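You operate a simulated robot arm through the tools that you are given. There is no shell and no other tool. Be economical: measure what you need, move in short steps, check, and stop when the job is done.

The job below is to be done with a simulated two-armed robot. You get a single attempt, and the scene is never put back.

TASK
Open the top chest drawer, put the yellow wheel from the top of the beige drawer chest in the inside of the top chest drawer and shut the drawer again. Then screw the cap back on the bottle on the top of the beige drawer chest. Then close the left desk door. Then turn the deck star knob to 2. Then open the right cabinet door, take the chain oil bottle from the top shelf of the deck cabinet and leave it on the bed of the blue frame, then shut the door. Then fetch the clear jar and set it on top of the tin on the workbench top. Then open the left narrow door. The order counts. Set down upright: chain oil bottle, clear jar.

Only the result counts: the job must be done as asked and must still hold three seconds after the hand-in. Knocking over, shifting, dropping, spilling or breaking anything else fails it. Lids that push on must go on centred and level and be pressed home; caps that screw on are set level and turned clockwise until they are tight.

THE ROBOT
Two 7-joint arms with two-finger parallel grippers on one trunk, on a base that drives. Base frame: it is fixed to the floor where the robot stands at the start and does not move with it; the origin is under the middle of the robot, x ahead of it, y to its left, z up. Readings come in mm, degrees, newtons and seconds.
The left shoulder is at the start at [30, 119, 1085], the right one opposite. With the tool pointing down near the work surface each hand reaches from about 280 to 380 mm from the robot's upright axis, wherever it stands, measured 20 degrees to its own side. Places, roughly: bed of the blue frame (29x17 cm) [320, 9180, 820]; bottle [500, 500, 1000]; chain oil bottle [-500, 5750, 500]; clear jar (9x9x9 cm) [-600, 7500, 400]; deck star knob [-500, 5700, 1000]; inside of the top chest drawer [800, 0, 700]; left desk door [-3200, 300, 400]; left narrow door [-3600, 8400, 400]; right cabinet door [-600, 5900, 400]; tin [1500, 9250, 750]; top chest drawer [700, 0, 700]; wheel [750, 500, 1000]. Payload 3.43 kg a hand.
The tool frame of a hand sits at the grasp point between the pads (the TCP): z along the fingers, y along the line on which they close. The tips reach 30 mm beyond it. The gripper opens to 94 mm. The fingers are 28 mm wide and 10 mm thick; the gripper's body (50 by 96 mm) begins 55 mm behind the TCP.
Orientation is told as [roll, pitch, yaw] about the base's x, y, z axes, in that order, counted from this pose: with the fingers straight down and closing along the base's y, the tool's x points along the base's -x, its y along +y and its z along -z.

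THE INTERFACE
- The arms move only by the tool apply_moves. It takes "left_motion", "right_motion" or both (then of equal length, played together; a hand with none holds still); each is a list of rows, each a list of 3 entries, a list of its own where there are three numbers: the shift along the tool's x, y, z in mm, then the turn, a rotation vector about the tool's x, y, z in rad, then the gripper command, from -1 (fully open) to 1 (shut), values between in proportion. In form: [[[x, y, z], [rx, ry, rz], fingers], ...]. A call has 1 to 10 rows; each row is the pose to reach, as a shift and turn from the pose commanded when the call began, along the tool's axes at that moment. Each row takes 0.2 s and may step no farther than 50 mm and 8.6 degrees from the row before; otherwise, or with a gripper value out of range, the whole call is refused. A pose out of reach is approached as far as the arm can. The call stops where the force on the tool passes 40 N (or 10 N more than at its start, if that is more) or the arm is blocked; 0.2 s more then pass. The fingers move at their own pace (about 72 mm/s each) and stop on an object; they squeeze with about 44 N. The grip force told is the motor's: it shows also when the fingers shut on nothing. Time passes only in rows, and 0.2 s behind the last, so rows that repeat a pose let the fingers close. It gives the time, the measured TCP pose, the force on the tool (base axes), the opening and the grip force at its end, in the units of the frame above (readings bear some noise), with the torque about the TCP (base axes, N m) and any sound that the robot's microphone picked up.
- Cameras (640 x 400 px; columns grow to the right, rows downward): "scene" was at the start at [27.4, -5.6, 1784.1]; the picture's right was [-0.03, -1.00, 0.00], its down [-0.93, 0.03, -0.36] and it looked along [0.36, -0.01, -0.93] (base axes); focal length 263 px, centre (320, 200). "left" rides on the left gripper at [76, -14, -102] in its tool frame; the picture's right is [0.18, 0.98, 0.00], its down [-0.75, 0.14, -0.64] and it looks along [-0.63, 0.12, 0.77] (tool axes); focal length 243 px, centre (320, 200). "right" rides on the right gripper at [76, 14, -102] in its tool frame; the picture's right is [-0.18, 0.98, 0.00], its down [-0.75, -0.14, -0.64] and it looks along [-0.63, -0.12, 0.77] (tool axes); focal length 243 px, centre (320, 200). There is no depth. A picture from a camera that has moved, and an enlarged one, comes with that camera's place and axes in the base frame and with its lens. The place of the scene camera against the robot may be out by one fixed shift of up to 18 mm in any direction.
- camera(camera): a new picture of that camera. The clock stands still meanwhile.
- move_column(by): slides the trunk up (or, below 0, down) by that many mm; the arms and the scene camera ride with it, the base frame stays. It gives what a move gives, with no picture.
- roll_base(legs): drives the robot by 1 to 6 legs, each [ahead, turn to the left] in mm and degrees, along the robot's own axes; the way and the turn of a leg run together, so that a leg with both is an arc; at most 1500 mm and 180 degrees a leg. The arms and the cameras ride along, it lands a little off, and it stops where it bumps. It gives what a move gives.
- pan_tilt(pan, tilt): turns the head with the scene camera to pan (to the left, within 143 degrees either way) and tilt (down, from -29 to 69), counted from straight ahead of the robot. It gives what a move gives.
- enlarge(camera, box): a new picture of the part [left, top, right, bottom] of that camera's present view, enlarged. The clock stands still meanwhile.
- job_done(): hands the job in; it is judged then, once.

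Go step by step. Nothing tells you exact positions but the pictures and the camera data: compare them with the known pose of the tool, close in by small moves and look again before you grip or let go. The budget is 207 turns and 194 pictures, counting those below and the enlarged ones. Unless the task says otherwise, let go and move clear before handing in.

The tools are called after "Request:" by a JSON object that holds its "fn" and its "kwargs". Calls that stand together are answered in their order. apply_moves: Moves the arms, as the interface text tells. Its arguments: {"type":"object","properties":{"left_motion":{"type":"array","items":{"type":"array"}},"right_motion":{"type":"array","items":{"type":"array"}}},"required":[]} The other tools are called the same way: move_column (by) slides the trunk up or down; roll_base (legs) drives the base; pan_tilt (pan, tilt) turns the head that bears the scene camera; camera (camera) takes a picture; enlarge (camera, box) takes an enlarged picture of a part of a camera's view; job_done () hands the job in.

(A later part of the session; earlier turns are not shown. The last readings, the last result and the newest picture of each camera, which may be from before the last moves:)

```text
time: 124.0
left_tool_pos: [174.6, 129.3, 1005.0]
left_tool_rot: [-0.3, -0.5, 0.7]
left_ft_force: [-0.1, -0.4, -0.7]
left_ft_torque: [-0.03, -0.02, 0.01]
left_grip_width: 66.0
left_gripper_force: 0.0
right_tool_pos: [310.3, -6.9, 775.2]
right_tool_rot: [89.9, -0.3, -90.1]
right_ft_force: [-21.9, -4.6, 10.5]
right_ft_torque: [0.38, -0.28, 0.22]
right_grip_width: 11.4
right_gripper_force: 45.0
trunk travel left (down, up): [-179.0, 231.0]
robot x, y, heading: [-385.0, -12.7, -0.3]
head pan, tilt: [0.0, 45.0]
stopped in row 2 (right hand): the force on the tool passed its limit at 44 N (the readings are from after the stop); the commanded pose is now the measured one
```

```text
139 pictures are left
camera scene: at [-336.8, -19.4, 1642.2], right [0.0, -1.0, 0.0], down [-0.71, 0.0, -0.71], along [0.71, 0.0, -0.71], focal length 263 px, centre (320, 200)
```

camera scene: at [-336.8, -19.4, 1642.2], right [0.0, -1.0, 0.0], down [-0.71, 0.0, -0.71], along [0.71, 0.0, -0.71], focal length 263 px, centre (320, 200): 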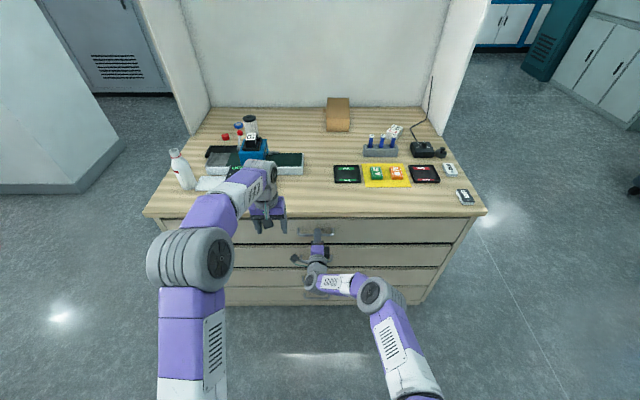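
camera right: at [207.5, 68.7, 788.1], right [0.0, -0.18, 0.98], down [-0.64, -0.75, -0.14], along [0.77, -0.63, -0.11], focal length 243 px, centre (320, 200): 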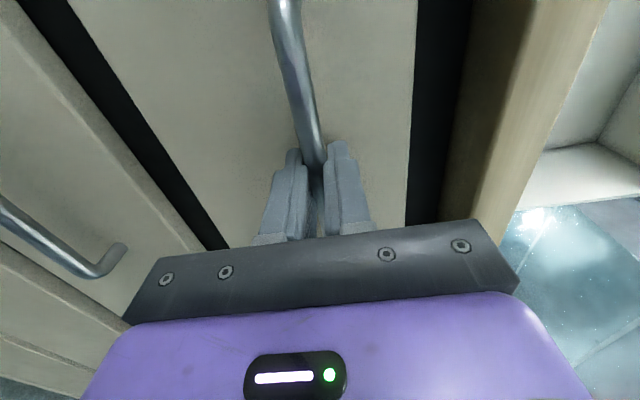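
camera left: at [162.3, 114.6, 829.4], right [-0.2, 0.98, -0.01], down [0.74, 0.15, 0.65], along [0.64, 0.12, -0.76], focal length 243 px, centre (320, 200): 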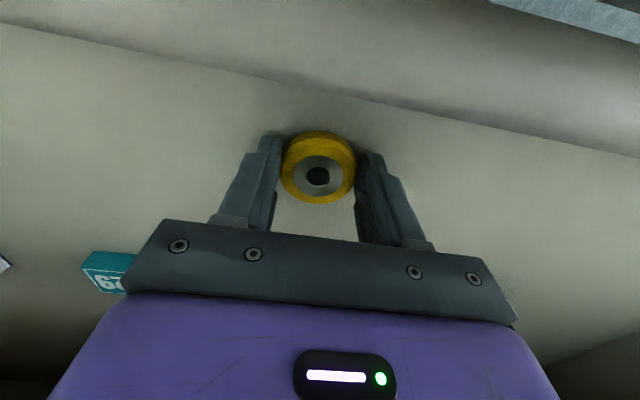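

The drawer is shut. I'll release the handle, back off, and return the right hand to pointing down.

Request:
{"fn": "apply_moves", "kwargs": {"right_motion": [[[0, 0, 0], [0, 0, 0], 0], [[0, 0, 0], [0, 0, 0], -1], [[0, 0, 0], [0, 0, 0], -1], [[0, 0, -30], [0, 0, 0], -1], [[0, 0, -60], [0, 0, 0], -1], [[-20, 30, -90], [0, 0, 0], -1], [[-50, 65, -90], [0, 0, 0], -1], [[-80, 105, -90], [0, 0, 0], -1], [[-110, 140, -90], [0, 0, 0], -1]]}}

Request:
{"fn": "apply_moves", "kwargs": {"right_motion": [[[0, 0, 0], [0.0806, 0.0806, -0.0806], -1], [[0, 0, 0], [0.1612, 0.1612, -0.1612], -1], [[0, 0, 0], [0.2418, 0.2418, -0.2418], -1], [[0, 0, 0], [0.3224, 0.3224, -0.3224], -1], [[0, 0, 0], [0.403, 0.403, -0.403], -1], [[0, 0, 0], [0.4836, 0.4836, -0.4836], -1], [[0, 0, 0], [0.5642, 0.5642, -0.5642], -1], [[0, 0, 0], [0.6448, 0.6448, -0.6448], -1]]}}

Request:
{"fn": "apply_moves", "kwargs": {"right_motion": [[[0, 0, 0], [0.0806, 0.0806, -0.0806], -1], [[0, 0, 0], [0.1612, 0.1612, -0.1612], -1], [[0, 0, 0], [0.2418, 0.2418, -0.2418], -1], [[0, 0, 0], [0.3224, 0.3224, -0.3224], -1], [[0, 0, 0], [0.403, 0.403, -0.403], -1], [[0, 0, 0], [0.4836, 0.4836, -0.4836], -1], [[0, 0, 0], [0.5642, 0.5642, -0.5642], -1]]}}

Request:
{"fn": "move_column", "kwargs": {"by": 171}}

Request:
{"fn": "camera", "kwargs": {"camera": "scene"}}

```text
time: 126.0
left_tool_pos: [176.8, 130.3, 1005.1]
left_tool_rot: [-0.3, -0.3, 0.6]
left_ft_force: [-0.1, 0.1, 0.4]
left_ft_torque: [0.0, 0.01, 0.01]
left_grip_width: 65.7
left_gripper_force: 0.0
right_tool_pos: [223.1, -118.8, 912.4]
right_tool_rot: [89.6, -0.4, -90.1]
right_ft_force: [-0.9, -0.1, 0.0]
right_ft_torque: [0.04, 0.01, 0.02]
right_grip_width: 94.2
right_gripper_force: 0.2
trunk travel left (down, up): [-179.0, 231.0]
robot x, y, heading: [-384.8, -11.3, -0.3]
head pan, tilt: [0.0, 45.0]
```

```text
time: 127.8
left_tool_pos: [177.3, 131.4, 1003.9]
left_tool_rot: [-0.4, -0.3, 0.8]
left_ft_force: [0.5, -0.1, 0.6]
left_ft_torque: [0.03, 0.02, 0.01]
left_grip_width: 65.6
left_gripper_force: 0.0
right_tool_pos: [223.4, -116.5, 913.7]
right_tool_rot: [40.9, -19.3, -41.4]
right_ft_force: [0.1, 0.3, -0.1]
right_ft_torque: [0.03, -0.01, -0.03]
right_grip_width: 93.9
right_gripper_force: 0.1
trunk travel left (down, up): [-179.0, 231.0]
robot x, y, heading: [-388.1, -12.4, -0.2]
head pan, tilt: [0.0, 45.0]
```

```text
time: 129.4
left_tool_pos: [177.2, 131.3, 1004.5]
left_tool_rot: [-0.4, -0.2, 0.6]
left_ft_force: [0.1, -0.4, 0.1]
left_ft_torque: [0.0, 0.02, -0.04]
left_grip_width: 65.8
left_gripper_force: 0.1
right_tool_pos: [223.5, -116.3, 914.0]
right_tool_rot: [-0.3, 0.4, 0.0]
right_ft_force: [0.0, -0.3, -1.0]
right_ft_torque: [-0.02, 0.0, -0.03]
right_grip_width: 94.1
right_gripper_force: 0.1
trunk travel left (down, up): [-179.0, 231.0]
robot x, y, heading: [-383.8, -17.0, -0.0]
head pan, tilt: [0.0, 45.0]
```

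```text
time: 131.3
left_tool_pos: [178.0, 131.5, 1174.4]
left_tool_rot: [-0.4, -0.3, 0.6]
left_ft_force: [-0.9, -0.5, -0.3]
left_ft_torque: [-0.01, 0.02, -0.02]
left_grip_width: 65.7
left_gripper_force: 0.0
right_tool_pos: [222.3, -116.8, 1083.4]
right_tool_rot: [-0.2, 0.4, -0.1]
right_ft_force: [-0.4, -0.8, -0.7]
right_ft_torque: [-0.02, 0.05, -0.03]
right_grip_width: 94.0
right_gripper_force: 0.0
trunk travel left (down, up): [-350.0, 60.0]
robot x, y, heading: [-383.9, -12.8, -0.4]
head pan, tilt: [0.0, 45.0]
```

```text
138 pictures are left
camera scene: at [-331.9, -18.2, 1812.8], right [0.0, -1.0, 0.0], down [-0.71, 0.0, -0.71], along [0.71, 0.0, -0.71], focal length 263 px, centre (320, 200)
```

scene: 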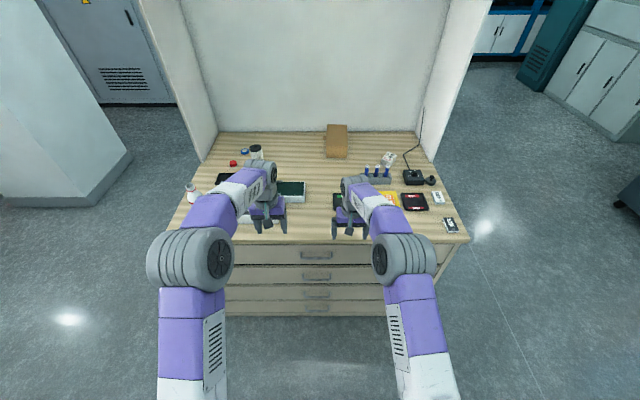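

The drawer job is complete. Next is the cap, from the left end with the right arm, so I'll tuck the left arm back and out first.

Request:
{"fn": "apply_moves", "kwargs": {"left_motion": [[[30, 30, 0], [0, 0, 0], -1], [[60, 60, 0], [0, 0, 0], -1], [[90, 90, 0], [0, 0, 0], -1], [[120, 120, 0], [0, 0, 0], -1], [[150, 150, 0], [0, 0, 0], -1], [[180, 180, 0], [0, 0, 0], -1], [[210, 210, 0], [0, 0, 0], -1], [[240, 240, 0], [0, 0, 0], -1], [[275, 270, 0], [0, 0, 0], -1]]}}

Request:
{"fn": "roll_base", "kwargs": {"legs": [[-60, 0], [0, 90], [1380, 0], [0, -90], [1250, 0], [0, -90]]}}

Request:
{"fn": "pan_tilt", "kwargs": {"pan": 0, "tilt": 50}}

Request:
{"fn": "camera", "kwargs": {"camera": "scene"}}

```text
time: 133.3
left_tool_pos: [-103.8, 399.1, 1170.6]
left_tool_rot: [-0.4, -0.4, 0.6]
left_ft_force: [-0.2, 0.5, 0.3]
left_ft_torque: [-0.02, 0.02, 0.0]
left_grip_width: 94.0
left_gripper_force: 0.0
right_tool_pos: [222.6, -117.2, 1084.3]
right_tool_rot: [-0.3, 0.3, -0.1]
right_ft_force: [0.3, 0.3, 0.2]
right_ft_torque: [0.02, -0.03, 0.0]
right_grip_width: 94.2
right_gripper_force: 0.0
trunk travel left (down, up): [-350.0, 60.0]
robot x, y, heading: [-384.0, -13.1, -0.1]
head pan, tilt: [0.0, 45.0]
```

```text
time: 158.1
left_tool_pos: [1219.1, 1029.1, 1170.9]
left_tool_rot: [-0.4, -0.2, -91.3]
left_ft_force: [0.8, -0.7, -0.1]
left_ft_torque: [0.0, 0.01, 0.01]
left_grip_width: 93.8
left_gripper_force: 0.1
right_tool_pos: [690.7, 721.9, 1083.6]
right_tool_rot: [-0.3, 0.3, -92.1]
right_ft_force: [0.2, 0.5, 0.3]
right_ft_torque: [0.01, -0.02, 0.03]
right_grip_width: 93.9
right_gripper_force: 0.1
trunk travel left (down, up): [-350.0, 60.0]
robot x, y, heading: [816.1, 1325.5, -92.3]
head pan, tilt: [0.0, 45.0]
```

```text
time: 158.7
left_tool_pos: [1218.6, 1029.8, 1170.1]
left_tool_rot: [-0.3, -0.3, -91.4]
left_ft_force: [0.3, -0.6, -0.5]
left_ft_torque: [-0.01, 0.03, -0.06]
left_grip_width: 94.1
left_gripper_force: 0.2
right_tool_pos: [689.8, 722.9, 1084.6]
right_tool_rot: [-0.4, 0.2, -92.1]
right_ft_force: [0.2, -0.3, -0.6]
right_ft_torque: [-0.03, -0.02, -0.02]
right_grip_width: 93.8
right_gripper_force: 0.1
trunk travel left (down, up): [-350.0, 60.0]
robot x, y, heading: [813.1, 1329.2, -92.2]
head pan, tilt: [0.0, 50.0]
```

```text
137 pictures are left
camera scene: at [814.0, 1275.9, 1806.1], right [-1.0, 0.04, 0.0], down [0.03, 0.77, -0.64], along [-0.02, -0.64, -0.77], focal length 263 px, centre (320, 200)
```

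scene: 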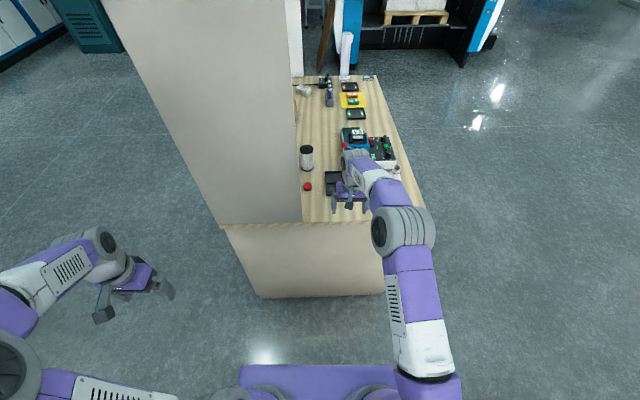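

The cap is at about [852, 455], near the panel edge. I'll raise the trunk, shift the base 65 mm along +x so the right elbow clears the bottle, then drive in.

Request:
{"fn": "move_column", "kwargs": {"by": 60}}

Request:
{"fn": "roll_base", "kwargs": {"legs": [[0, 92.2], [65, 0], [0, -90]]}}

Request:
{"fn": "camera", "kwargs": {"camera": "scene"}}

```text
time: 159.7
left_tool_pos: [1218.1, 1029.9, 1230.5]
left_tool_rot: [-0.5, -0.3, -91.2]
left_ft_force: [0.7, 1.0, -0.3]
left_ft_torque: [-0.01, 0.01, -0.01]
left_grip_width: 93.9
left_gripper_force: 0.0
right_tool_pos: [690.7, 723.0, 1143.6]
right_tool_rot: [-0.3, 0.4, -92.1]
right_ft_force: [0.5, 0.7, -0.6]
right_ft_torque: [-0.04, -0.02, 0.0]
right_grip_width: 94.2
right_gripper_force: 0.0
trunk travel left (down, up): [-410.0, 0.0]
robot x, y, heading: [813.7, 1327.8, -92.1]
head pan, tilt: [0.0, 50.0]
```

```text
time: 168.3
left_tool_pos: [1295.9, 1044.8, 1230.6]
left_tool_rot: [-0.4, -0.3, -89.0]
left_ft_force: [0.0, -0.1, 0.0]
left_ft_torque: [-0.02, 0.02, -0.01]
left_grip_width: 94.0
left_gripper_force: 0.1
right_tool_pos: [783.7, 717.4, 1144.7]
right_tool_rot: [-0.3, 0.4, -89.8]
right_ft_force: [0.2, -0.3, 0.6]
right_ft_torque: [0.0, 0.02, -0.02]
right_grip_width: 93.9
right_gripper_force: 0.0
trunk travel left (down, up): [-410.0, 0.0]
robot x, y, heading: [880.1, 1323.0, -89.8]
head pan, tilt: [0.0, 50.0]
```

```text
136 pictures are left
camera scene: at [882.3, 1274.6, 1866.0], right [-1.0, 0.0, 0.0], down [0.0, 0.77, -0.64], along [0.0, -0.64, -0.77], focal length 263 px, centre (320, 200)
```

scene: 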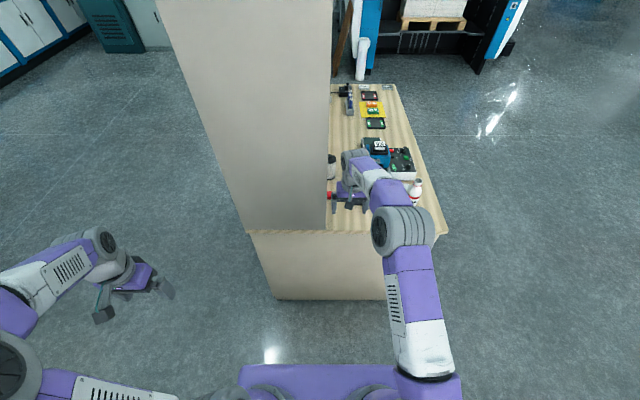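

I'll shift the right hand away from the panel edge, then drive in.

Request:
{"fn": "apply_moves", "kwargs": {"right_motion": [[[0, -40, 0], [0, 0, 0], -1], [[0, -80, 0], [0, 0, 0], -1]]}}

Request:
{"fn": "roll_base", "kwargs": {"legs": [[300, 0]]}}

Request:
{"fn": "camera", "kwargs": {"camera": "scene"}}

Request:
{"fn": "camera", "kwargs": {"camera": "right"}}

```text
time: 168.9
left_tool_pos: [1294.4, 1046.2, 1230.7]
left_tool_rot: [-0.3, -0.3, -88.9]
left_ft_force: [0.1, 0.0, -1.5]
left_ft_torque: [-0.01, 0.0, -0.02]
left_grip_width: 94.0
left_gripper_force: 0.0
right_tool_pos: [702.5, 717.6, 1144.8]
right_tool_rot: [-0.3, 0.3, -89.7]
right_ft_force: [0.5, 0.2, -0.7]
right_ft_torque: [-0.01, -0.02, -0.01]
right_grip_width: 94.1
right_gripper_force: 0.0
trunk travel left (down, up): [-410.0, 0.0]
robot x, y, heading: [883.8, 1328.5, -89.6]
head pan, tilt: [0.0, 50.0]
```

```text
time: 171.0
left_tool_pos: [1298.1, 750.0, 1231.0]
left_tool_rot: [-0.5, -0.3, -88.7]
left_ft_force: [0.2, -0.1, 0.1]
left_ft_torque: [-0.01, 0.04, -0.02]
left_grip_width: 93.9
left_gripper_force: 0.0
right_tool_pos: [708.1, 417.9, 1145.7]
right_tool_rot: [-0.2, 0.3, -89.5]
right_ft_force: [-0.3, 1.0, -0.3]
right_ft_torque: [-0.01, 0.01, 0.03]
right_grip_width: 94.2
right_gripper_force: 0.2
trunk travel left (down, up): [-410.0, 0.0]
robot x, y, heading: [882.4, 1027.1, -89.5]
head pan, tilt: [0.0, 50.0]
```

```text
135 pictures are left
camera scene: at [884.3, 976.8, 1866.1], right [-1.0, -0.01, 0.0], down [-0.01, 0.77, -0.64], along [0.01, -0.64, -0.77], focal length 263 px, centre (320, 200)
```

scene: 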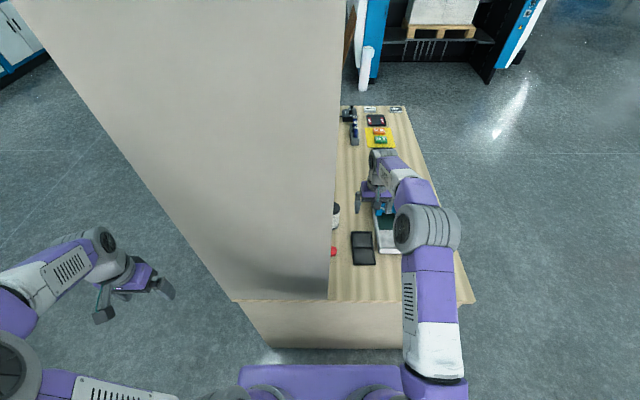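

```text
134 pictures are left
camera right: at [721.6, 494.3, 1248.1], right [0.98, -0.17, -0.01], down [-0.13, -0.76, 0.64], along [-0.12, -0.63, -0.77], focal length 243 px, centre (320, 200)
```

right: 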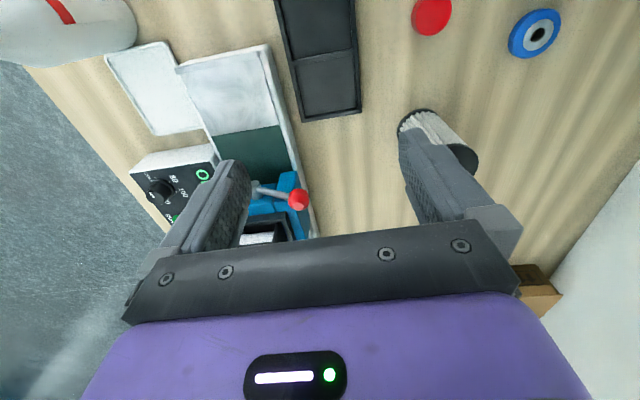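

The cap is at about [838, 459]. I'll move over it at height, then look.

Request:
{"fn": "apply_moves", "kwargs": {"right_motion": [[[10, 43, 0], [0, 0, 0], -0.6], [[25, 87, 0], [0, 0, 0], -0.6], [[41, 130, 0], [0, 0, 0], -0.6], [[41, 130, 45], [0, 0, 0], -0.6], [[41, 130, 90], [0, 0, 0], -0.6], [[41, 130, 130], [0, 0, 0], -0.6]]}}

Request:
{"fn": "camera", "kwargs": {"camera": "right"}}

Request:
{"fn": "camera", "kwargs": {"camera": "scene"}}

```text
time: 172.4
left_tool_pos: [1298.1, 749.5, 1230.1]
left_tool_rot: [-0.4, -0.3, -88.7]
left_ft_force: [0.7, -0.2, -0.5]
left_ft_torque: [0.01, -0.02, -0.02]
left_grip_width: 94.3
left_gripper_force: 0.1
right_tool_pos: [838.5, 461.0, 1012.2]
right_tool_rot: [-0.3, 0.3, -89.4]
right_ft_force: [0.6, -0.3, -0.4]
right_ft_torque: [0.02, 0.02, -0.03]
right_grip_width: 75.2
right_gripper_force: 0.1
trunk travel left (down, up): [-410.0, 0.0]
robot x, y, heading: [883.8, 1028.1, -89.7]
head pan, tilt: [0.0, 50.0]
```

```text
133 pictures are left
camera right: at [852.0, 536.0, 1115.1], right [0.98, -0.18, -0.01], down [-0.13, -0.76, 0.64], along [-0.12, -0.63, -0.77], focal length 243 px, centre (320, 200)
```

right: 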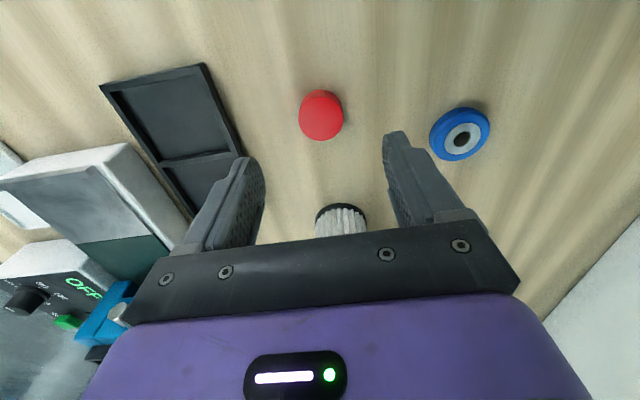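

```text
132 pictures are left
camera scene: at [884.6, 976.3, 1866.0], right [-1.0, -0.01, 0.0], down [-0.01, 0.77, -0.64], along [0.01, -0.64, -0.77], focal length 263 px, centre (320, 200)
```

scene: 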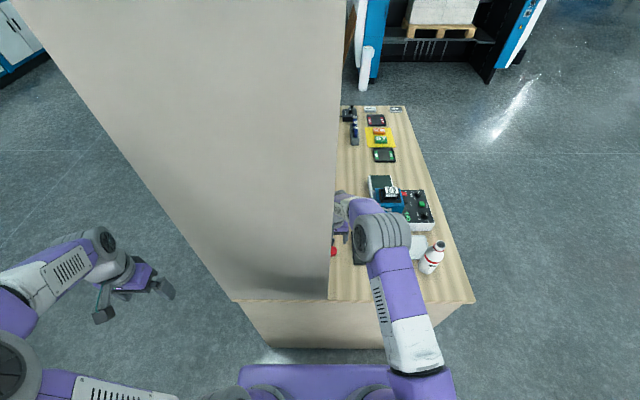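

Cap centred. I'll descend and grip it with the tips just above the table.

Request:
{"fn": "apply_moves", "kwargs": {"right_motion": [[[2, 0, 30], [0, 0, 0], -0.6], [[2, 0, 55], [0, 0, 0], -0.6], [[2, 0, 68], [0, 0, 0], -0.6], [[2, 0, 77], [0, 0, 0], -0.6]]}}

Request:
{"fn": "camera", "kwargs": {"camera": "right"}}

```text
time: 173.4
left_tool_pos: [1297.4, 749.8, 1231.0]
left_tool_rot: [-0.4, -0.4, -88.7]
left_ft_force: [-0.5, 0.0, 0.3]
left_ft_torque: [-0.02, -0.01, 0.0]
left_grip_width: 94.2
left_gripper_force: 0.1
right_tool_pos: [836.4, 462.9, 937.9]
right_tool_rot: [-0.3, 0.4, -89.5]
right_ft_force: [0.6, -0.2, 0.5]
right_ft_torque: [0.03, 0.02, -0.03]
right_grip_width: 75.0
right_gripper_force: 0.0
trunk travel left (down, up): [-410.0, 0.0]
robot x, y, heading: [881.7, 1026.7, -89.4]
head pan, tilt: [0.0, 50.0]
```

```text
131 pictures are left
camera right: at [850.6, 538.8, 1040.1], right [0.98, -0.17, -0.01], down [-0.13, -0.76, 0.64], along [-0.12, -0.63, -0.77], focal length 243 px, centre (320, 200)
```

right: 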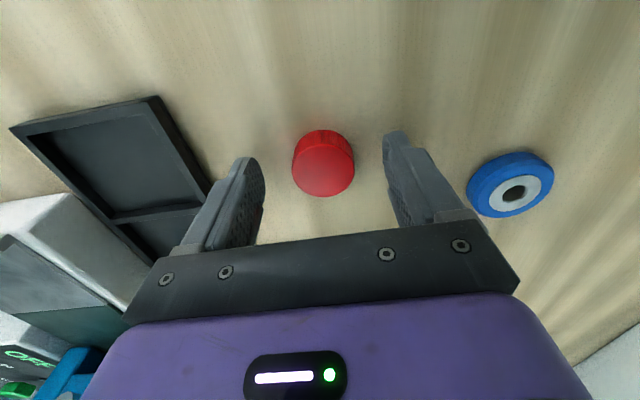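

Request:
{"fn": "apply_moves", "kwargs": {"right_motion": [[[-1, 0, 3], [0, 0, 0], -0.4], [[-1, 0, 3], [0, 0, 0], 0.2], [[-1, 0, 3], [0, 0, 0], 1], [[-1, 0, 3], [0, 0, 0], 1]]}}

Request:
{"fn": "enlarge", "kwargs": {"camera": "right", "box": [220, 100, 440, 250]}}

```text
time: 174.4
left_tool_pos: [1299.1, 749.6, 1231.1]
left_tool_rot: [-0.4, -0.2, -88.7]
left_ft_force: [0.4, -0.3, -0.5]
left_ft_torque: [-0.03, -0.01, 0.0]
left_grip_width: 94.0
left_gripper_force: 0.1
right_tool_pos: [836.6, 463.1, 934.3]
right_tool_rot: [-0.3, 0.4, -89.5]
right_ft_force: [0.2, 0.1, -0.7]
right_ft_torque: [0.02, -0.01, -0.01]
right_grip_width: 35.9
right_gripper_force: 44.2
trunk travel left (down, up): [-410.0, 0.0]
robot x, y, heading: [882.7, 1027.4, -89.5]
head pan, tilt: [0.0, 50.0]
```

```text
2.67 times, centred on (330, 175) of right
camera zoom: at [850.2, 538.4, 1037.0], right [0.98, -0.17, -0.01], down [-0.13, -0.76, 0.64], along [-0.12, -0.63, -0.77], focal length 647 px, centre (293, 267)
```

zoom: 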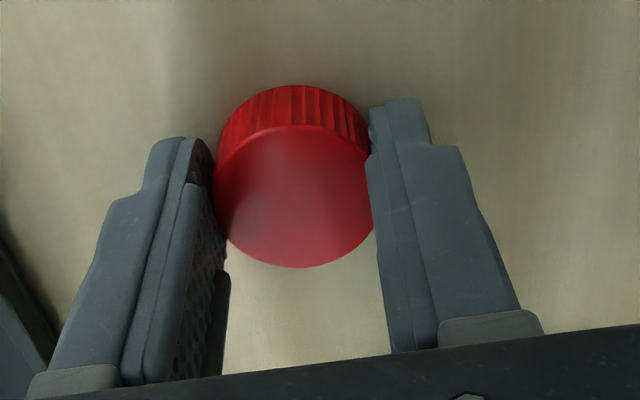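

Cap gripped. I'll lift, back out and drive to the front, facing the bottle from a stand-off.

Request:
{"fn": "apply_moves", "kwargs": {"right_motion": [[[0, 0, -45], [0, 0, 0], 1], [[0, 0, -90], [0, 0, 0], 1], [[0, 0, -135], [0, 0, 0], 1], [[0, 0, -180], [0, 0, 0], 1], [[0, -30, -210], [0, 0, 0], 1], [[0, -75, -210], [0, 0, 0], 1], [[0, -115, -210], [0, 0, 0], 1]]}}

Request:
{"fn": "roll_base", "kwargs": {"legs": [[-350, 0], [0, 89.5], [-1250, 0], [0, -90], [900, 0], [0, 90]]}}

Request:
{"fn": "pan_tilt", "kwargs": {"pan": 0, "tilt": 45}}

Request:
{"fn": "camera", "kwargs": {"camera": "scene"}}

```text
time: 176.0
left_tool_pos: [1297.8, 749.8, 1231.3]
left_tool_rot: [-0.3, -0.4, -88.7]
left_ft_force: [-0.7, -0.7, 0.5]
left_ft_torque: [0.0, -0.01, -0.02]
left_grip_width: 94.3
left_gripper_force: 0.1
right_tool_pos: [723.4, 461.6, 1146.6]
right_tool_rot: [-0.3, 0.4, -89.4]
right_ft_force: [0.6, -0.3, 1.0]
right_ft_torque: [-0.03, 0.01, 0.05]
right_grip_width: 35.6
right_gripper_force: 44.7
trunk travel left (down, up): [-410.0, 0.0]
robot x, y, heading: [881.9, 1028.8, -89.5]
head pan, tilt: [0.0, 50.0]
```

```text
time: 200.1
left_tool_pos: [-105.0, 905.7, 1231.1]
left_tool_rot: [-0.5, -0.3, 1.8]
left_ft_force: [0.1, -0.7, 0.1]
left_ft_torque: [-0.01, 0.03, 0.02]
left_grip_width: 94.1
left_gripper_force: 0.1
right_tool_pos: [188.2, 331.6, 1146.1]
right_tool_rot: [-0.3, 0.2, 1.1]
right_ft_force: [0.5, 0.0, 0.1]
right_ft_torque: [0.0, -0.02, 0.01]
right_grip_width: 35.7
right_gripper_force: 44.1
trunk travel left (down, up): [-410.0, 0.0]
robot x, y, heading: [-379.6, 485.8, 1.1]
head pan, tilt: [0.0, 50.0]
```

```text
time: 200.7
left_tool_pos: [-105.6, 904.8, 1230.5]
left_tool_rot: [-0.4, -0.3, 1.9]
left_ft_force: [0.3, 0.3, 0.4]
left_ft_torque: [0.01, -0.02, -0.01]
left_grip_width: 94.1
left_gripper_force: 0.1
right_tool_pos: [190.1, 331.6, 1147.3]
right_tool_rot: [-0.3, 0.4, 1.1]
right_ft_force: [0.4, -0.1, -0.4]
right_ft_torque: [0.01, 0.01, 0.01]
right_grip_width: 35.5
right_gripper_force: 44.1
trunk travel left (down, up): [-410.0, 0.0]
robot x, y, heading: [-380.4, 485.9, 0.8]
head pan, tilt: [0.0, 45.0]
```

```text
129 pictures are left
camera scene: at [-326.7, 482.6, 1872.9], right [0.02, -1.0, 0.0], down [-0.71, -0.01, -0.71], along [0.71, 0.01, -0.71], focal length 263 px, centre (320, 200)
```

scene: 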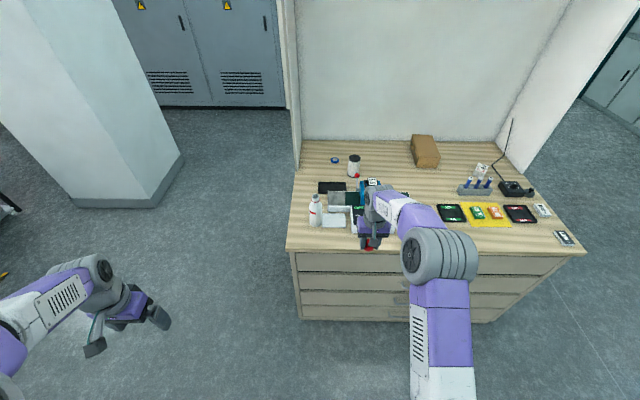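

Right hand holds the cap well. I'll tilt the left hand 45° forward and bring it in front of the bottle line at a stand-off.

Request:
{"fn": "apply_moves", "kwargs": {"left_motion": [[[-13, -37, 23], [0, -0.0785, 0], -1], [[-26, -74, 46], [0, -0.157, 0], -1], [[-39, -111, 69], [0, -0.2355, 0], -1], [[-52, -148, 92], [0, -0.314, 0], -1], [[-65, -185, 115], [0, -0.3925, 0], -1], [[-78, -222, 138], [0, -0.471, 0], -1], [[-91, -259, 161], [0, -0.5495, 0], -1], [[-104, -296, 184], [0, -0.628, 0], -1], [[-117, -333, 207], [0, -0.7065, 0], -1], [[-130, -370, 230], [0, -0.785, 0], -1]]}}

Request:
{"fn": "camera", "kwargs": {"camera": "scene"}}

Request:
{"fn": "camera", "kwargs": {"camera": "left"}}

```text
time: 202.9
left_tool_pos: [38.7, 537.8, 1003.7]
left_tool_rot: [-0.6, -45.4, 2.3]
left_ft_force: [-0.8, -0.4, -0.9]
left_ft_torque: [0.02, 0.01, 0.03]
left_grip_width: 93.9
left_gripper_force: 0.0
left hand out of reach, approached as far as the arm can: row 5, 6
right_tool_pos: [188.9, 331.5, 1145.1]
right_tool_rot: [-0.2, 0.3, 1.1]
right_ft_force: [0.0, -1.0, -0.6]
right_ft_torque: [0.02, 0.01, 0.02]
right_grip_width: 35.6
right_gripper_force: 43.7
trunk travel left (down, up): [-410.0, 0.0]
robot x, y, heading: [-377.0, 484.1, 0.9]
head pan, tilt: [0.0, 45.0]
```

```text
128 pictures are left
camera scene: at [-325.9, 481.4, 1872.9], right [0.02, -1.0, 0.0], down [-0.71, -0.01, -0.71], along [0.71, 0.01, -0.71], focal length 263 px, centre (320, 200)
```

scene: 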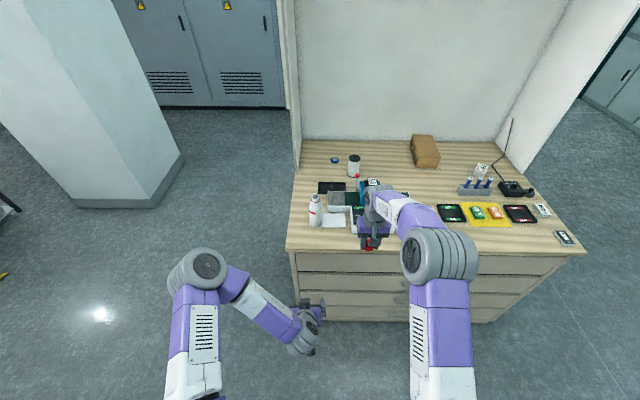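

```text
127 pictures are left
camera left: at [-86.4, 519.4, 1021.8], right [-0.16, 0.98, -0.14], down [0.07, 0.15, 0.99], along [0.98, 0.15, -0.09], focal length 243 px, centre (320, 200)
```

left: 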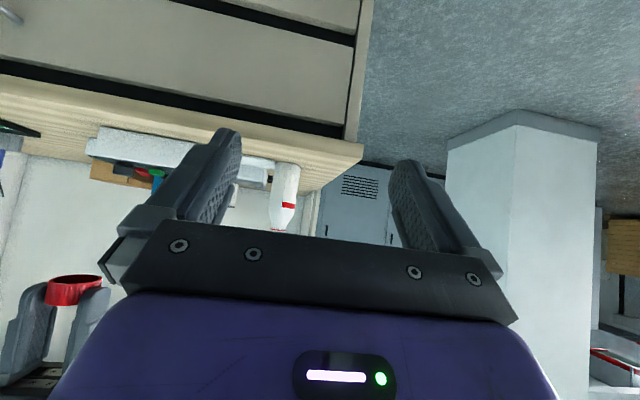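

The bottle appears near y≈518. I'll drive forward 300 mm and look again.

Request:
{"fn": "roll_base", "kwargs": {"legs": [[300, -1]]}}

Request:
{"fn": "camera", "kwargs": {"camera": "scene"}}

Request:
{"fn": "camera", "kwargs": {"camera": "left"}}

Request:
{"fn": "camera", "kwargs": {"camera": "right"}}

```text
time: 205.0
left_tool_pos: [338.8, 534.3, 1003.6]
left_tool_rot: [-0.5, -45.3, 1.3]
left_ft_force: [0.2, 0.1, -0.4]
left_ft_torque: [0.02, -0.01, 0.02]
left_grip_width: 93.9
left_gripper_force: 0.1
right_tool_pos: [486.0, 324.8, 1146.6]
right_tool_rot: [-0.3, 0.3, 0.2]
right_ft_force: [0.2, 0.3, 0.3]
right_ft_torque: [-0.01, -0.01, -0.01]
right_grip_width: 35.5
right_gripper_force: 43.7
trunk travel left (down, up): [-410.0, 0.0]
robot x, y, heading: [-81.4, 490.1, -0.1]
head pan, tilt: [0.0, 45.0]
```

```text
126 pictures are left
camera scene: at [-27.2, 484.7, 1873.0], right [0.0, -1.0, 0.0], down [-0.71, 0.0, -0.71], along [0.71, 0.0, -0.71], focal length 263 px, centre (320, 200)
```

scene: 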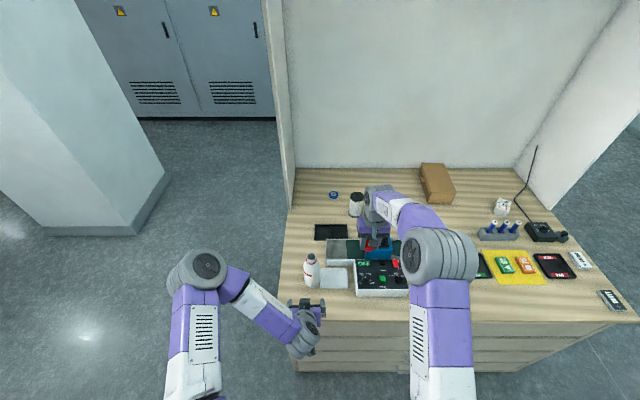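

```text
125 pictures are left
camera left: at [212.8, 519.0, 1022.1], right [-0.15, 0.98, -0.14], down [0.07, 0.15, 0.99], along [0.99, 0.13, -0.09], focal length 243 px, centre (320, 200)
```

left: 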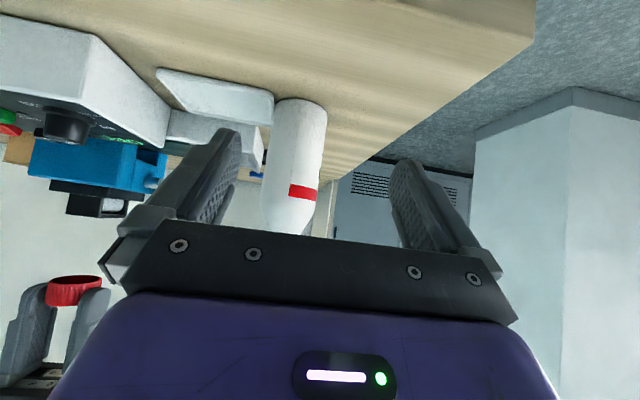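

```text
124 pictures are left
camera right: at [409.8, 340.1, 1248.6], right [0.18, 0.98, -0.01], down [0.76, -0.14, 0.64], along [0.63, -0.12, -0.77], focal length 243 px, centre (320, 200)
```

right: 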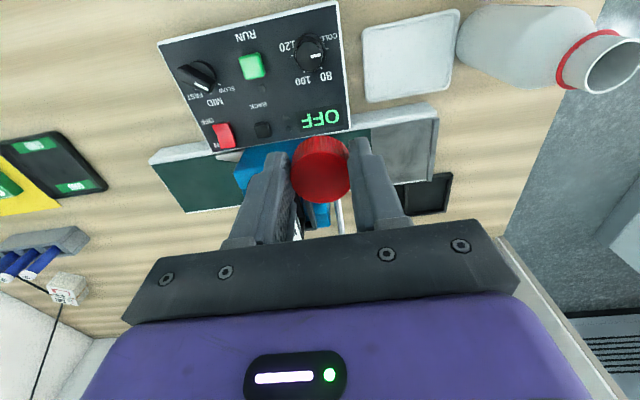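

Bottle axis at about [479, 518], mouth at z≈1071, body about 56 mm wide. I'll bring the left fingers around the body and check before closing.

Request:
{"fn": "apply_moves", "kwargs": {"left_motion": [[[17, -8, 17], [0, 0, 0], -1], [[35, -16, 35], [0, 0, 0], -1], [[5, -17, 65], [0, 0, 0], -1], [[-25, -18, 95], [0, 0, 0], -1]]}}

Request:
{"fn": "camera", "kwargs": {"camera": "left"}}

Request:
{"fn": "enlarge", "kwargs": {"camera": "scene", "box": [240, 220, 400, 340]}}

```text
time: 206.0
left_tool_pos: [423.2, 517.5, 956.1]
left_tool_rot: [-0.5, -45.3, 1.4]
left_ft_force: [0.2, 0.0, 0.7]
left_ft_torque: [-0.01, 0.04, 0.0]
left_grip_width: 93.9
left_gripper_force: 0.0
right_tool_pos: [486.5, 324.6, 1146.8]
right_tool_rot: [-0.4, 0.4, 0.1]
right_ft_force: [1.1, 0.6, 0.4]
right_ft_torque: [-0.03, 0.04, 0.05]
right_grip_width: 35.7
right_gripper_force: 43.7
trunk travel left (down, up): [-410.0, 0.0]
robot x, y, heading: [-75.4, 489.3, 0.1]
head pan, tilt: [0.0, 45.0]
```

```text
123 pictures are left
camera left: at [298.9, 502.0, 973.6], right [-0.15, 0.98, -0.14], down [0.07, 0.15, 0.99], along [0.99, 0.13, -0.09], focal length 243 px, centre (320, 200)
```

left: 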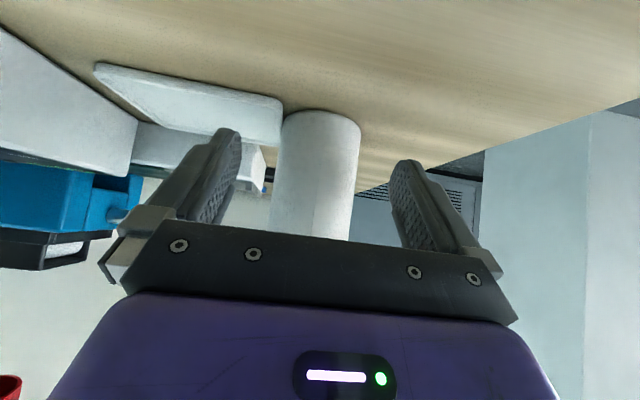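

```text
3.33 times, centred on (320, 280) of scene
camera zoom: at [-26.6, 484.5, 1872.9], right [0.0, -1.0, 0.0], down [-0.71, 0.0, -0.71], along [0.71, 0.0, -0.71], focal length 878 px, centre (320, -67)
```

zoom: 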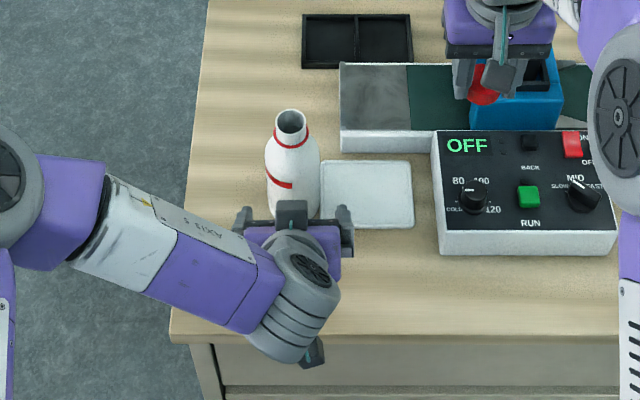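

Bottle is centred between the fingers. I'll advance 42 mm and close gently.

Request:
{"fn": "apply_moves", "kwargs": {"left_motion": [[[-15, 2, 15], [0, 0, 0], -0.7], [[-30, 2, 30], [0, 0, 0], -0.6]]}}

Request:
{"fn": "camera", "kwargs": {"camera": "left"}}

```text
time: 206.6
left_tool_pos: [465.3, 521.0, 955.4]
left_tool_rot: [-0.5, -45.3, 1.4]
left_ft_force: [-0.1, -0.2, -1.0]
left_ft_torque: [0.0, 0.0, 0.02]
left_grip_width: 75.4
left_gripper_force: 0.1
right_tool_pos: [487.0, 325.5, 1146.5]
right_tool_rot: [-0.3, 0.4, 0.1]
right_ft_force: [-0.8, 0.0, -0.4]
right_ft_torque: [-0.03, 0.01, 0.05]
right_grip_width: 35.8
right_gripper_force: 43.6
trunk travel left (down, up): [-410.0, 0.0]
robot x, y, heading: [-81.1, 485.8, -0.1]
head pan, tilt: [0.0, 45.0]
```

```text
121 pictures are left
camera left: at [340.7, 505.2, 973.4], right [-0.15, 0.98, -0.14], down [0.07, 0.15, 0.99], along [0.99, 0.13, -0.09], focal length 243 px, centre (320, 200)
```

left: 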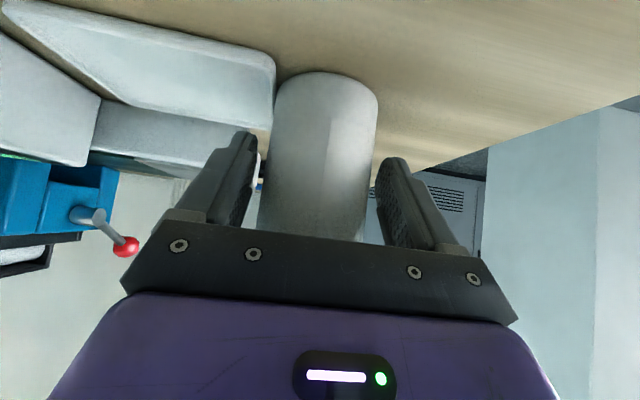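

Request:
{"fn": "apply_moves", "kwargs": {"left_motion": [[[0, 0, 0], [0, 0, 0], -0.3], [[0, 0, 0], [0, 0, 0], 0.1], [[0, 0, 0], [0, 0, 0], 0.5], [[0, 0, 0], [0, 0, 0], 1]]}}

Request:
{"fn": "apply_moves", "kwargs": {"right_motion": [[[0, 40, 0], [0, 0, 0], 1], [[0, 80, 0], [0, 0, 0], 1], [[0, 110, 0], [0, 0, 0], 1]]}}

Request:
{"fn": "camera", "kwargs": {"camera": "right"}}

Request:
{"fn": "enlarge", "kwargs": {"camera": "scene", "box": [240, 200, 440, 340]}}

```text
time: 207.6
left_tool_pos: [465.3, 521.1, 955.4]
left_tool_rot: [-0.4, -45.2, 1.3]
left_ft_force: [-0.2, -3.0, 1.1]
left_ft_torque: [-0.04, -0.02, -0.05]
left_grip_width: 61.8
left_gripper_force: 43.5
right_tool_pos: [486.2, 325.6, 1146.7]
right_tool_rot: [-0.3, 0.2, 0.2]
right_ft_force: [0.3, -0.5, 0.0]
right_ft_torque: [-0.01, 0.0, -0.02]
right_grip_width: 35.7
right_gripper_force: 44.3
trunk travel left (down, up): [-410.0, 0.0]
robot x, y, heading: [-82.4, 487.9, 0.5]
head pan, tilt: [0.0, 45.0]
```

```text
time: 208.4
left_tool_pos: [465.5, 520.9, 955.4]
left_tool_rot: [-0.6, -45.2, 1.3]
left_ft_force: [-0.1, -2.1, 3.4]
left_ft_torque: [0.09, -0.03, -0.06]
left_grip_width: 61.4
left_gripper_force: 43.8
right_tool_pos: [488.0, 438.4, 1146.9]
right_tool_rot: [-0.4, 0.3, 0.2]
right_ft_force: [-0.2, 0.8, -0.5]
right_ft_torque: [-0.02, 0.02, 0.01]
right_grip_width: 35.5
right_gripper_force: 43.9
trunk travel left (down, up): [-410.0, 0.0]
robot x, y, heading: [-75.4, 492.6, 0.1]
head pan, tilt: [0.0, 45.0]
```

```text
120 pictures are left
camera right: at [410.7, 451.7, 1247.9], right [0.18, 0.98, -0.01], down [0.76, -0.13, 0.64], along [0.63, -0.12, -0.77], focal length 243 px, centre (320, 200)
```

right: 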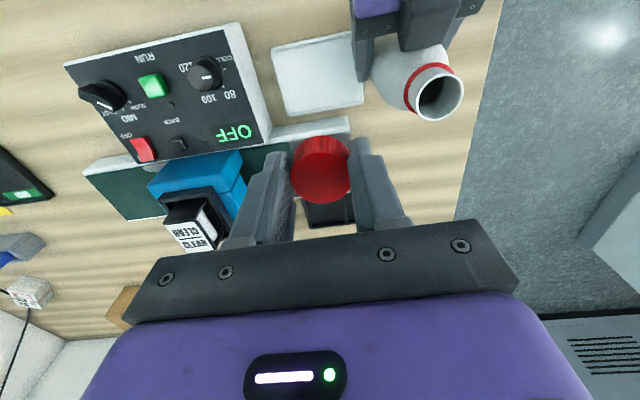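

```text
2.86 times, centred on (340, 270) of scene
camera zoom: at [-27.7, 485.4, 1873.0], right [0.0, -1.0, 0.0], down [-0.71, 0.0, -0.71], along [0.71, 0.0, -0.71], focal length 753 px, centre (263, 0)
```

zoom: 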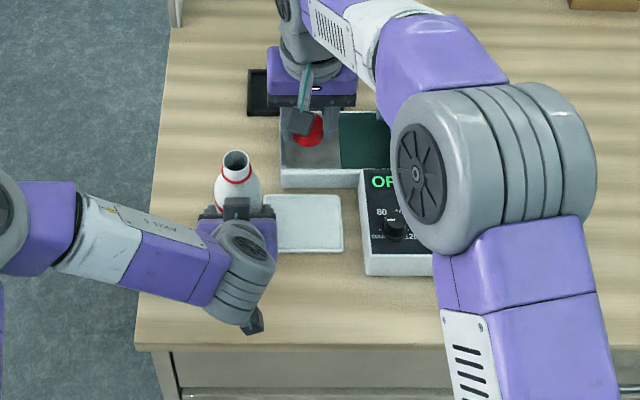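

The bottle is held by the left hand. I'll bring the cap closer and re-measure the mouth.

Request:
{"fn": "apply_moves", "kwargs": {"right_motion": [[[9, 35, 0], [0, 0, 0], 1]]}}

Request:
{"fn": "enlarge", "kwargs": {"camera": "right", "box": [240, 40, 480, 190]}}

```text
time: 208.8
left_tool_pos: [464.8, 522.6, 955.6]
left_tool_rot: [-0.7, -45.4, 1.5]
left_ft_force: [-1.4, -1.1, 3.9]
left_ft_torque: [0.08, 0.0, -0.03]
left_grip_width: 61.3
left_gripper_force: 43.3
right_tool_pos: [475.7, 472.8, 1146.3]
right_tool_rot: [-0.4, 0.4, 0.2]
right_ft_force: [-0.1, -0.1, -0.3]
right_ft_torque: [-0.03, -0.02, 0.01]
right_grip_width: 36.0
right_gripper_force: 44.0
trunk travel left (down, up): [-410.0, 0.0]
robot x, y, heading: [-77.9, 492.6, -0.1]
head pan, tilt: [0.0, 45.0]
```

```text
2.67 times, centred on (360, 115) of right
camera zoom: at [399.4, 487.4, 1249.3], right [0.18, 0.98, -0.01], down [0.76, -0.13, 0.64], along [0.63, -0.12, -0.77], focal length 647 px, centre (213, 427)
```

zoom: 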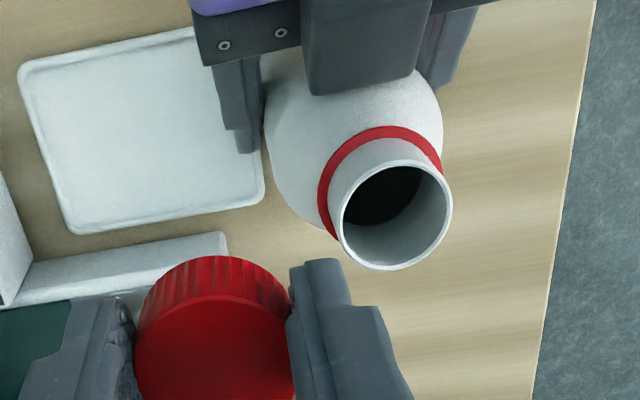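

Mouth centre is at [480, 525, 1065]. I'll place the cap over it and lower to just above.

Request:
{"fn": "apply_moves", "kwargs": {"right_motion": [[[-4, 27, 0], [0, 0, 0], 1], [[-4, 52, 0], [0, 0, 0], 1], [[-4, 52, 20], [0, 0, 0], 1], [[-4, 52, 36], [0, 0, 0], 1]]}}

Request:
{"fn": "enlarge", "kwargs": {"camera": "right", "box": [220, 80, 420, 230]}}

Request:
{"fn": "enlarge", "kwargs": {"camera": "scene", "box": [260, 220, 380, 320]}}

Request:
{"fn": "camera", "kwargs": {"camera": "left"}}

```text
time: 209.8
left_tool_pos: [465.0, 520.7, 955.9]
left_tool_rot: [-0.5, -45.3, 1.4]
left_ft_force: [-1.3, 2.3, 3.8]
left_ft_torque: [0.26, -0.01, 0.01]
left_grip_width: 61.3
left_gripper_force: 44.0
right_tool_pos: [479.8, 522.5, 1111.5]
right_tool_rot: [-0.3, 0.5, 0.2]
right_ft_force: [-0.1, 0.2, 0.0]
right_ft_torque: [0.03, 0.04, 0.0]
right_grip_width: 35.7
right_gripper_force: 44.0
trunk travel left (down, up): [-410.0, 0.0]
robot x, y, heading: [-80.3, 490.8, 0.1]
head pan, tilt: [0.0, 45.0]
```

```text
2.67 times, centred on (320, 155) of right
camera zoom: at [403.5, 537.6, 1213.6], right [0.18, 0.98, -0.01], down [0.76, -0.13, 0.64], along [0.63, -0.12, -0.77], focal length 647 px, centre (320, 320)
```

zoom: 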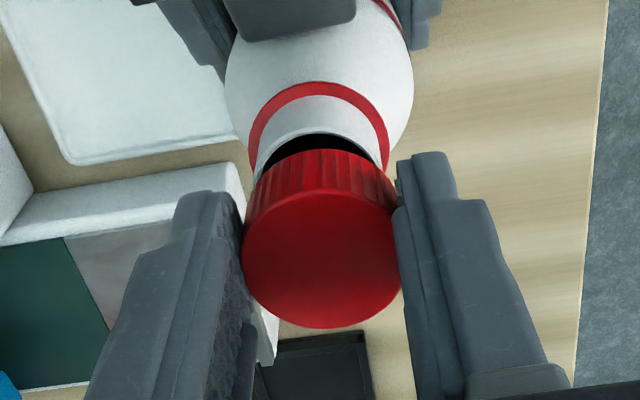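

```text
4.00 times, centred on (320, 270) of scene
camera zoom: at [-27.9, 485.2, 1873.0], right [0.0, -1.0, 0.0], down [-0.71, 0.0, -0.71], along [0.71, 0.0, -0.71], focal length 1054 px, centre (320, -80)
```

zoom: 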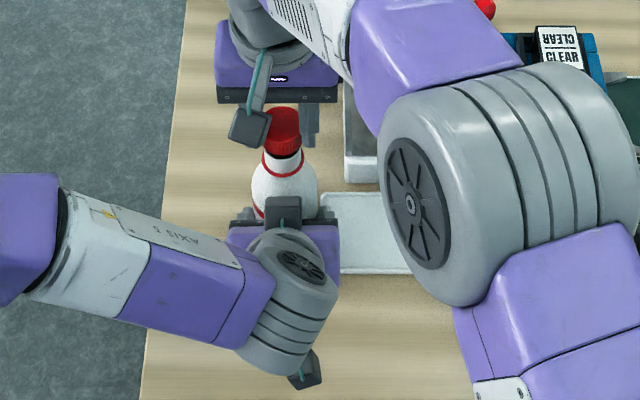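

```text
115 pictures are left
camera left: at [340.1, 505.8, 973.6], right [-0.15, 0.98, -0.14], down [0.07, 0.15, 0.99], along [0.99, 0.13, -0.09], focal length 243 px, centre (320, 200)
```

left: 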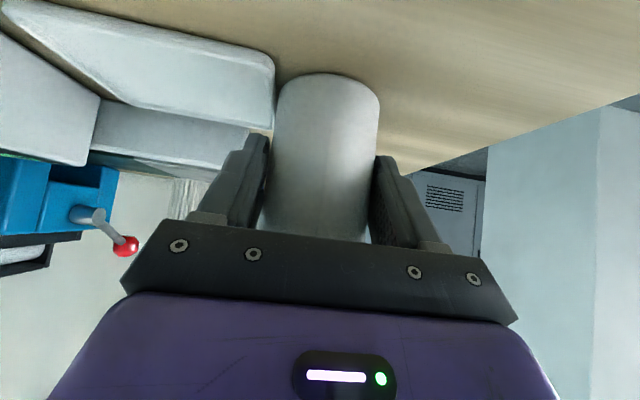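

The cap is aligned within about 1–2 mm. I'll nudge it and lower gently until contact.

Request:
{"fn": "apply_moves", "kwargs": {"right_motion": [[[-1, 1.5, 3], [0, 0, 0], 1], [[-1, 1.5, 6], [0, 0, 0], 1], [[-1, 1.5, 9], [0, 0, 0], 1], [[-1, 1.5, 11], [0, 0, 0], 1]]}}

Request:
{"fn": "enlarge", "kwargs": {"camera": "right", "box": [220, 80, 420, 230]}}

```text
time: 210.7
left_tool_pos: [464.6, 521.9, 955.7]
left_tool_rot: [-0.6, -45.4, 1.5]
left_ft_force: [-4.0, 2.0, 7.7]
left_ft_torque: [0.0, 0.27, 0.14]
left_grip_width: 60.7
left_gripper_force: 44.2
right_tool_pos: [481.9, 525.6, 1108.6]
right_tool_rot: [-0.1, -0.2, 0.1]
right_ft_force: [-2.2, -2.3, 5.3]
right_ft_torque: [-0.14, 0.08, -0.03]
right_grip_width: 35.4
right_gripper_force: 44.0
trunk travel left (down, up): [-410.0, 0.0]
robot x, y, heading: [-79.6, 488.7, 0.3]
head pan, tilt: [0.0, 45.0]
stopped in row 4 (right hand): the force on the tool passed its limit at 44 N (the readings are from after the stop); the commanded pose is now the measured one
```

```text
2.67 times, centred on (320, 155) of right
camera zoom: at [404.6, 539.0, 1209.4], right [0.18, 0.98, 0.0], down [0.75, -0.14, 0.65], along [0.64, -0.12, -0.76], focal length 647 px, centre (320, 320)
```

zoom: 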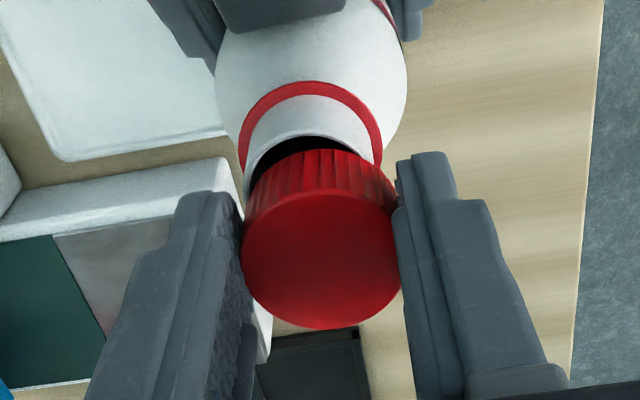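

Contact came early: the mouth is at z≈1073 and the cap sits about 4 mm too far in +x and 3 mm in +y. I'll lift, correct and look again.

Request:
{"fn": "apply_moves", "kwargs": {"right_motion": [[[0, 0, -5], [0, 0, 0], 1], [[4.6, -3.6, -5], [0, 0, 0], 1]]}}

Request:
{"fn": "enlarge", "kwargs": {"camera": "right", "box": [220, 80, 420, 230]}}

```text
time: 211.3
left_tool_pos: [464.8, 521.7, 956.7]
left_tool_rot: [-0.4, -45.4, 1.3]
left_ft_force: [-4.9, 0.5, 11.1]
left_ft_torque: [0.2, -0.12, 0.08]
left_grip_width: 60.7
left_gripper_force: 43.9
right_tool_pos: [477.3, 520.2, 1112.9]
right_tool_rot: [-0.1, -0.3, 0.1]
right_ft_force: [0.5, -0.1, -0.7]
right_ft_torque: [0.01, -0.02, 0.0]
right_grip_width: 35.3
right_gripper_force: 44.0
trunk travel left (down, up): [-410.0, 0.0]
robot x, y, heading: [-81.0, 488.9, 0.1]
head pan, tilt: [0.0, 45.0]
```

```text
2.67 times, centred on (320, 155) of right
camera zoom: at [400.0, 534.7, 1213.8], right [0.18, 0.98, 0.0], down [0.75, -0.14, 0.65], along [0.63, -0.12, -0.76], focal length 647 px, centre (320, 320)
```

zoom: 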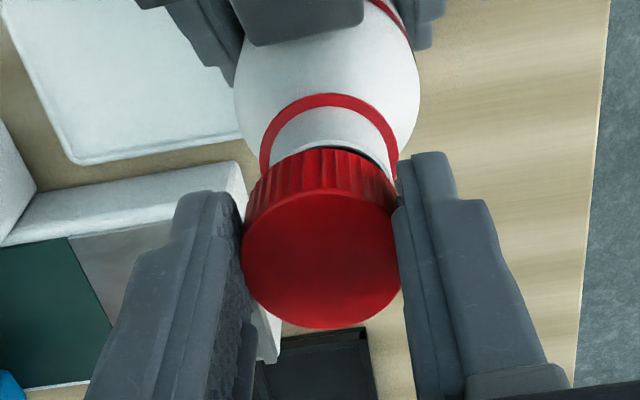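

Measured relative to the cap rim, I need about −2 mm x and +1.8 mm y. I'll apply that and lower gently again.

Request:
{"fn": "apply_moves", "kwargs": {"right_motion": [[[2, 1.8, 0], [0, 0, 0], 1], [[2, 1.8, 2], [0, 0, 0], 1], [[2, 1.8, 4], [0, 0, 0], 1], [[2, 1.8, 5.5], [0, 0, 0], 1]]}}

Request:
{"fn": "enlarge", "kwargs": {"camera": "right", "box": [220, 80, 420, 230]}}

Request:
{"fn": "enlarge", "kwargs": {"camera": "scene", "box": [280, 220, 360, 300]}}

```text
time: 212.3
left_tool_pos: [465.7, 522.1, 955.6]
left_tool_rot: [-0.4, -45.4, 1.5]
left_ft_force: [-3.4, -2.2, 13.9]
left_ft_torque: [0.19, -0.34, -0.01]
left_grip_width: 60.5
left_gripper_force: 43.6
right_tool_pos: [474.5, 523.1, 1106.9]
right_tool_rot: [0.1, -0.3, 0.1]
right_ft_force: [-0.2, -0.1, 0.0]
right_ft_torque: [0.0, -0.01, 0.0]
right_grip_width: 35.8
right_gripper_force: 44.2
trunk travel left (down, up): [-410.0, 0.0]
robot x, y, heading: [-83.3, 490.3, 0.1]
head pan, tilt: [0.0, 45.0]
```

```text
2.67 times, centred on (320, 155) of right
camera zoom: at [398.0, 537.0, 1207.7], right [0.18, 0.98, 0.0], down [0.75, -0.14, 0.65], along [0.64, -0.12, -0.76], focal length 647 px, centre (320, 320)
```

zoom: 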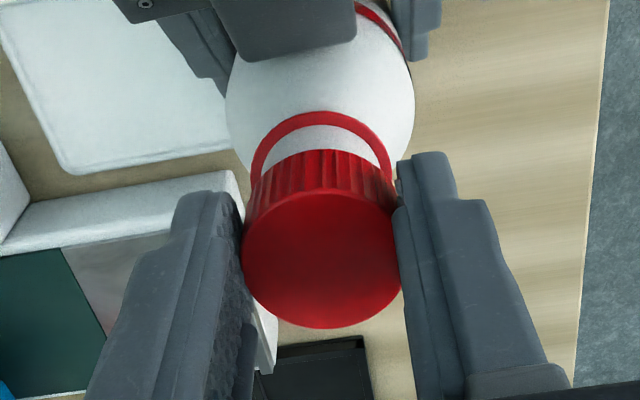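

```text
5.00 times, centred on (320, 260) of scene
camera zoom: at [-29.4, 484.2, 1873.1], right [0.0, -1.0, 0.0], down [-0.71, 0.0, -0.71], along [0.71, 0.0, -0.71], focal length 1317 px, centre (320, -100)
```

zoom: 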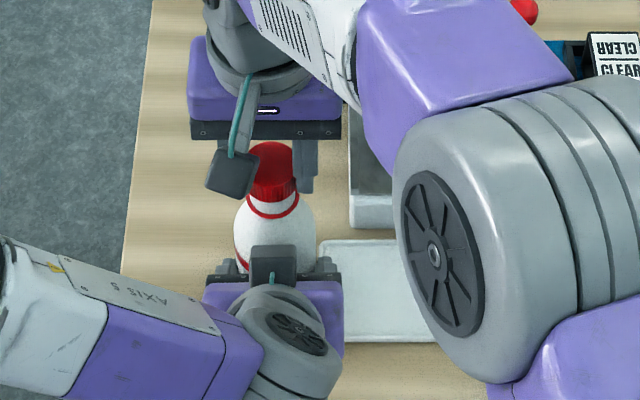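

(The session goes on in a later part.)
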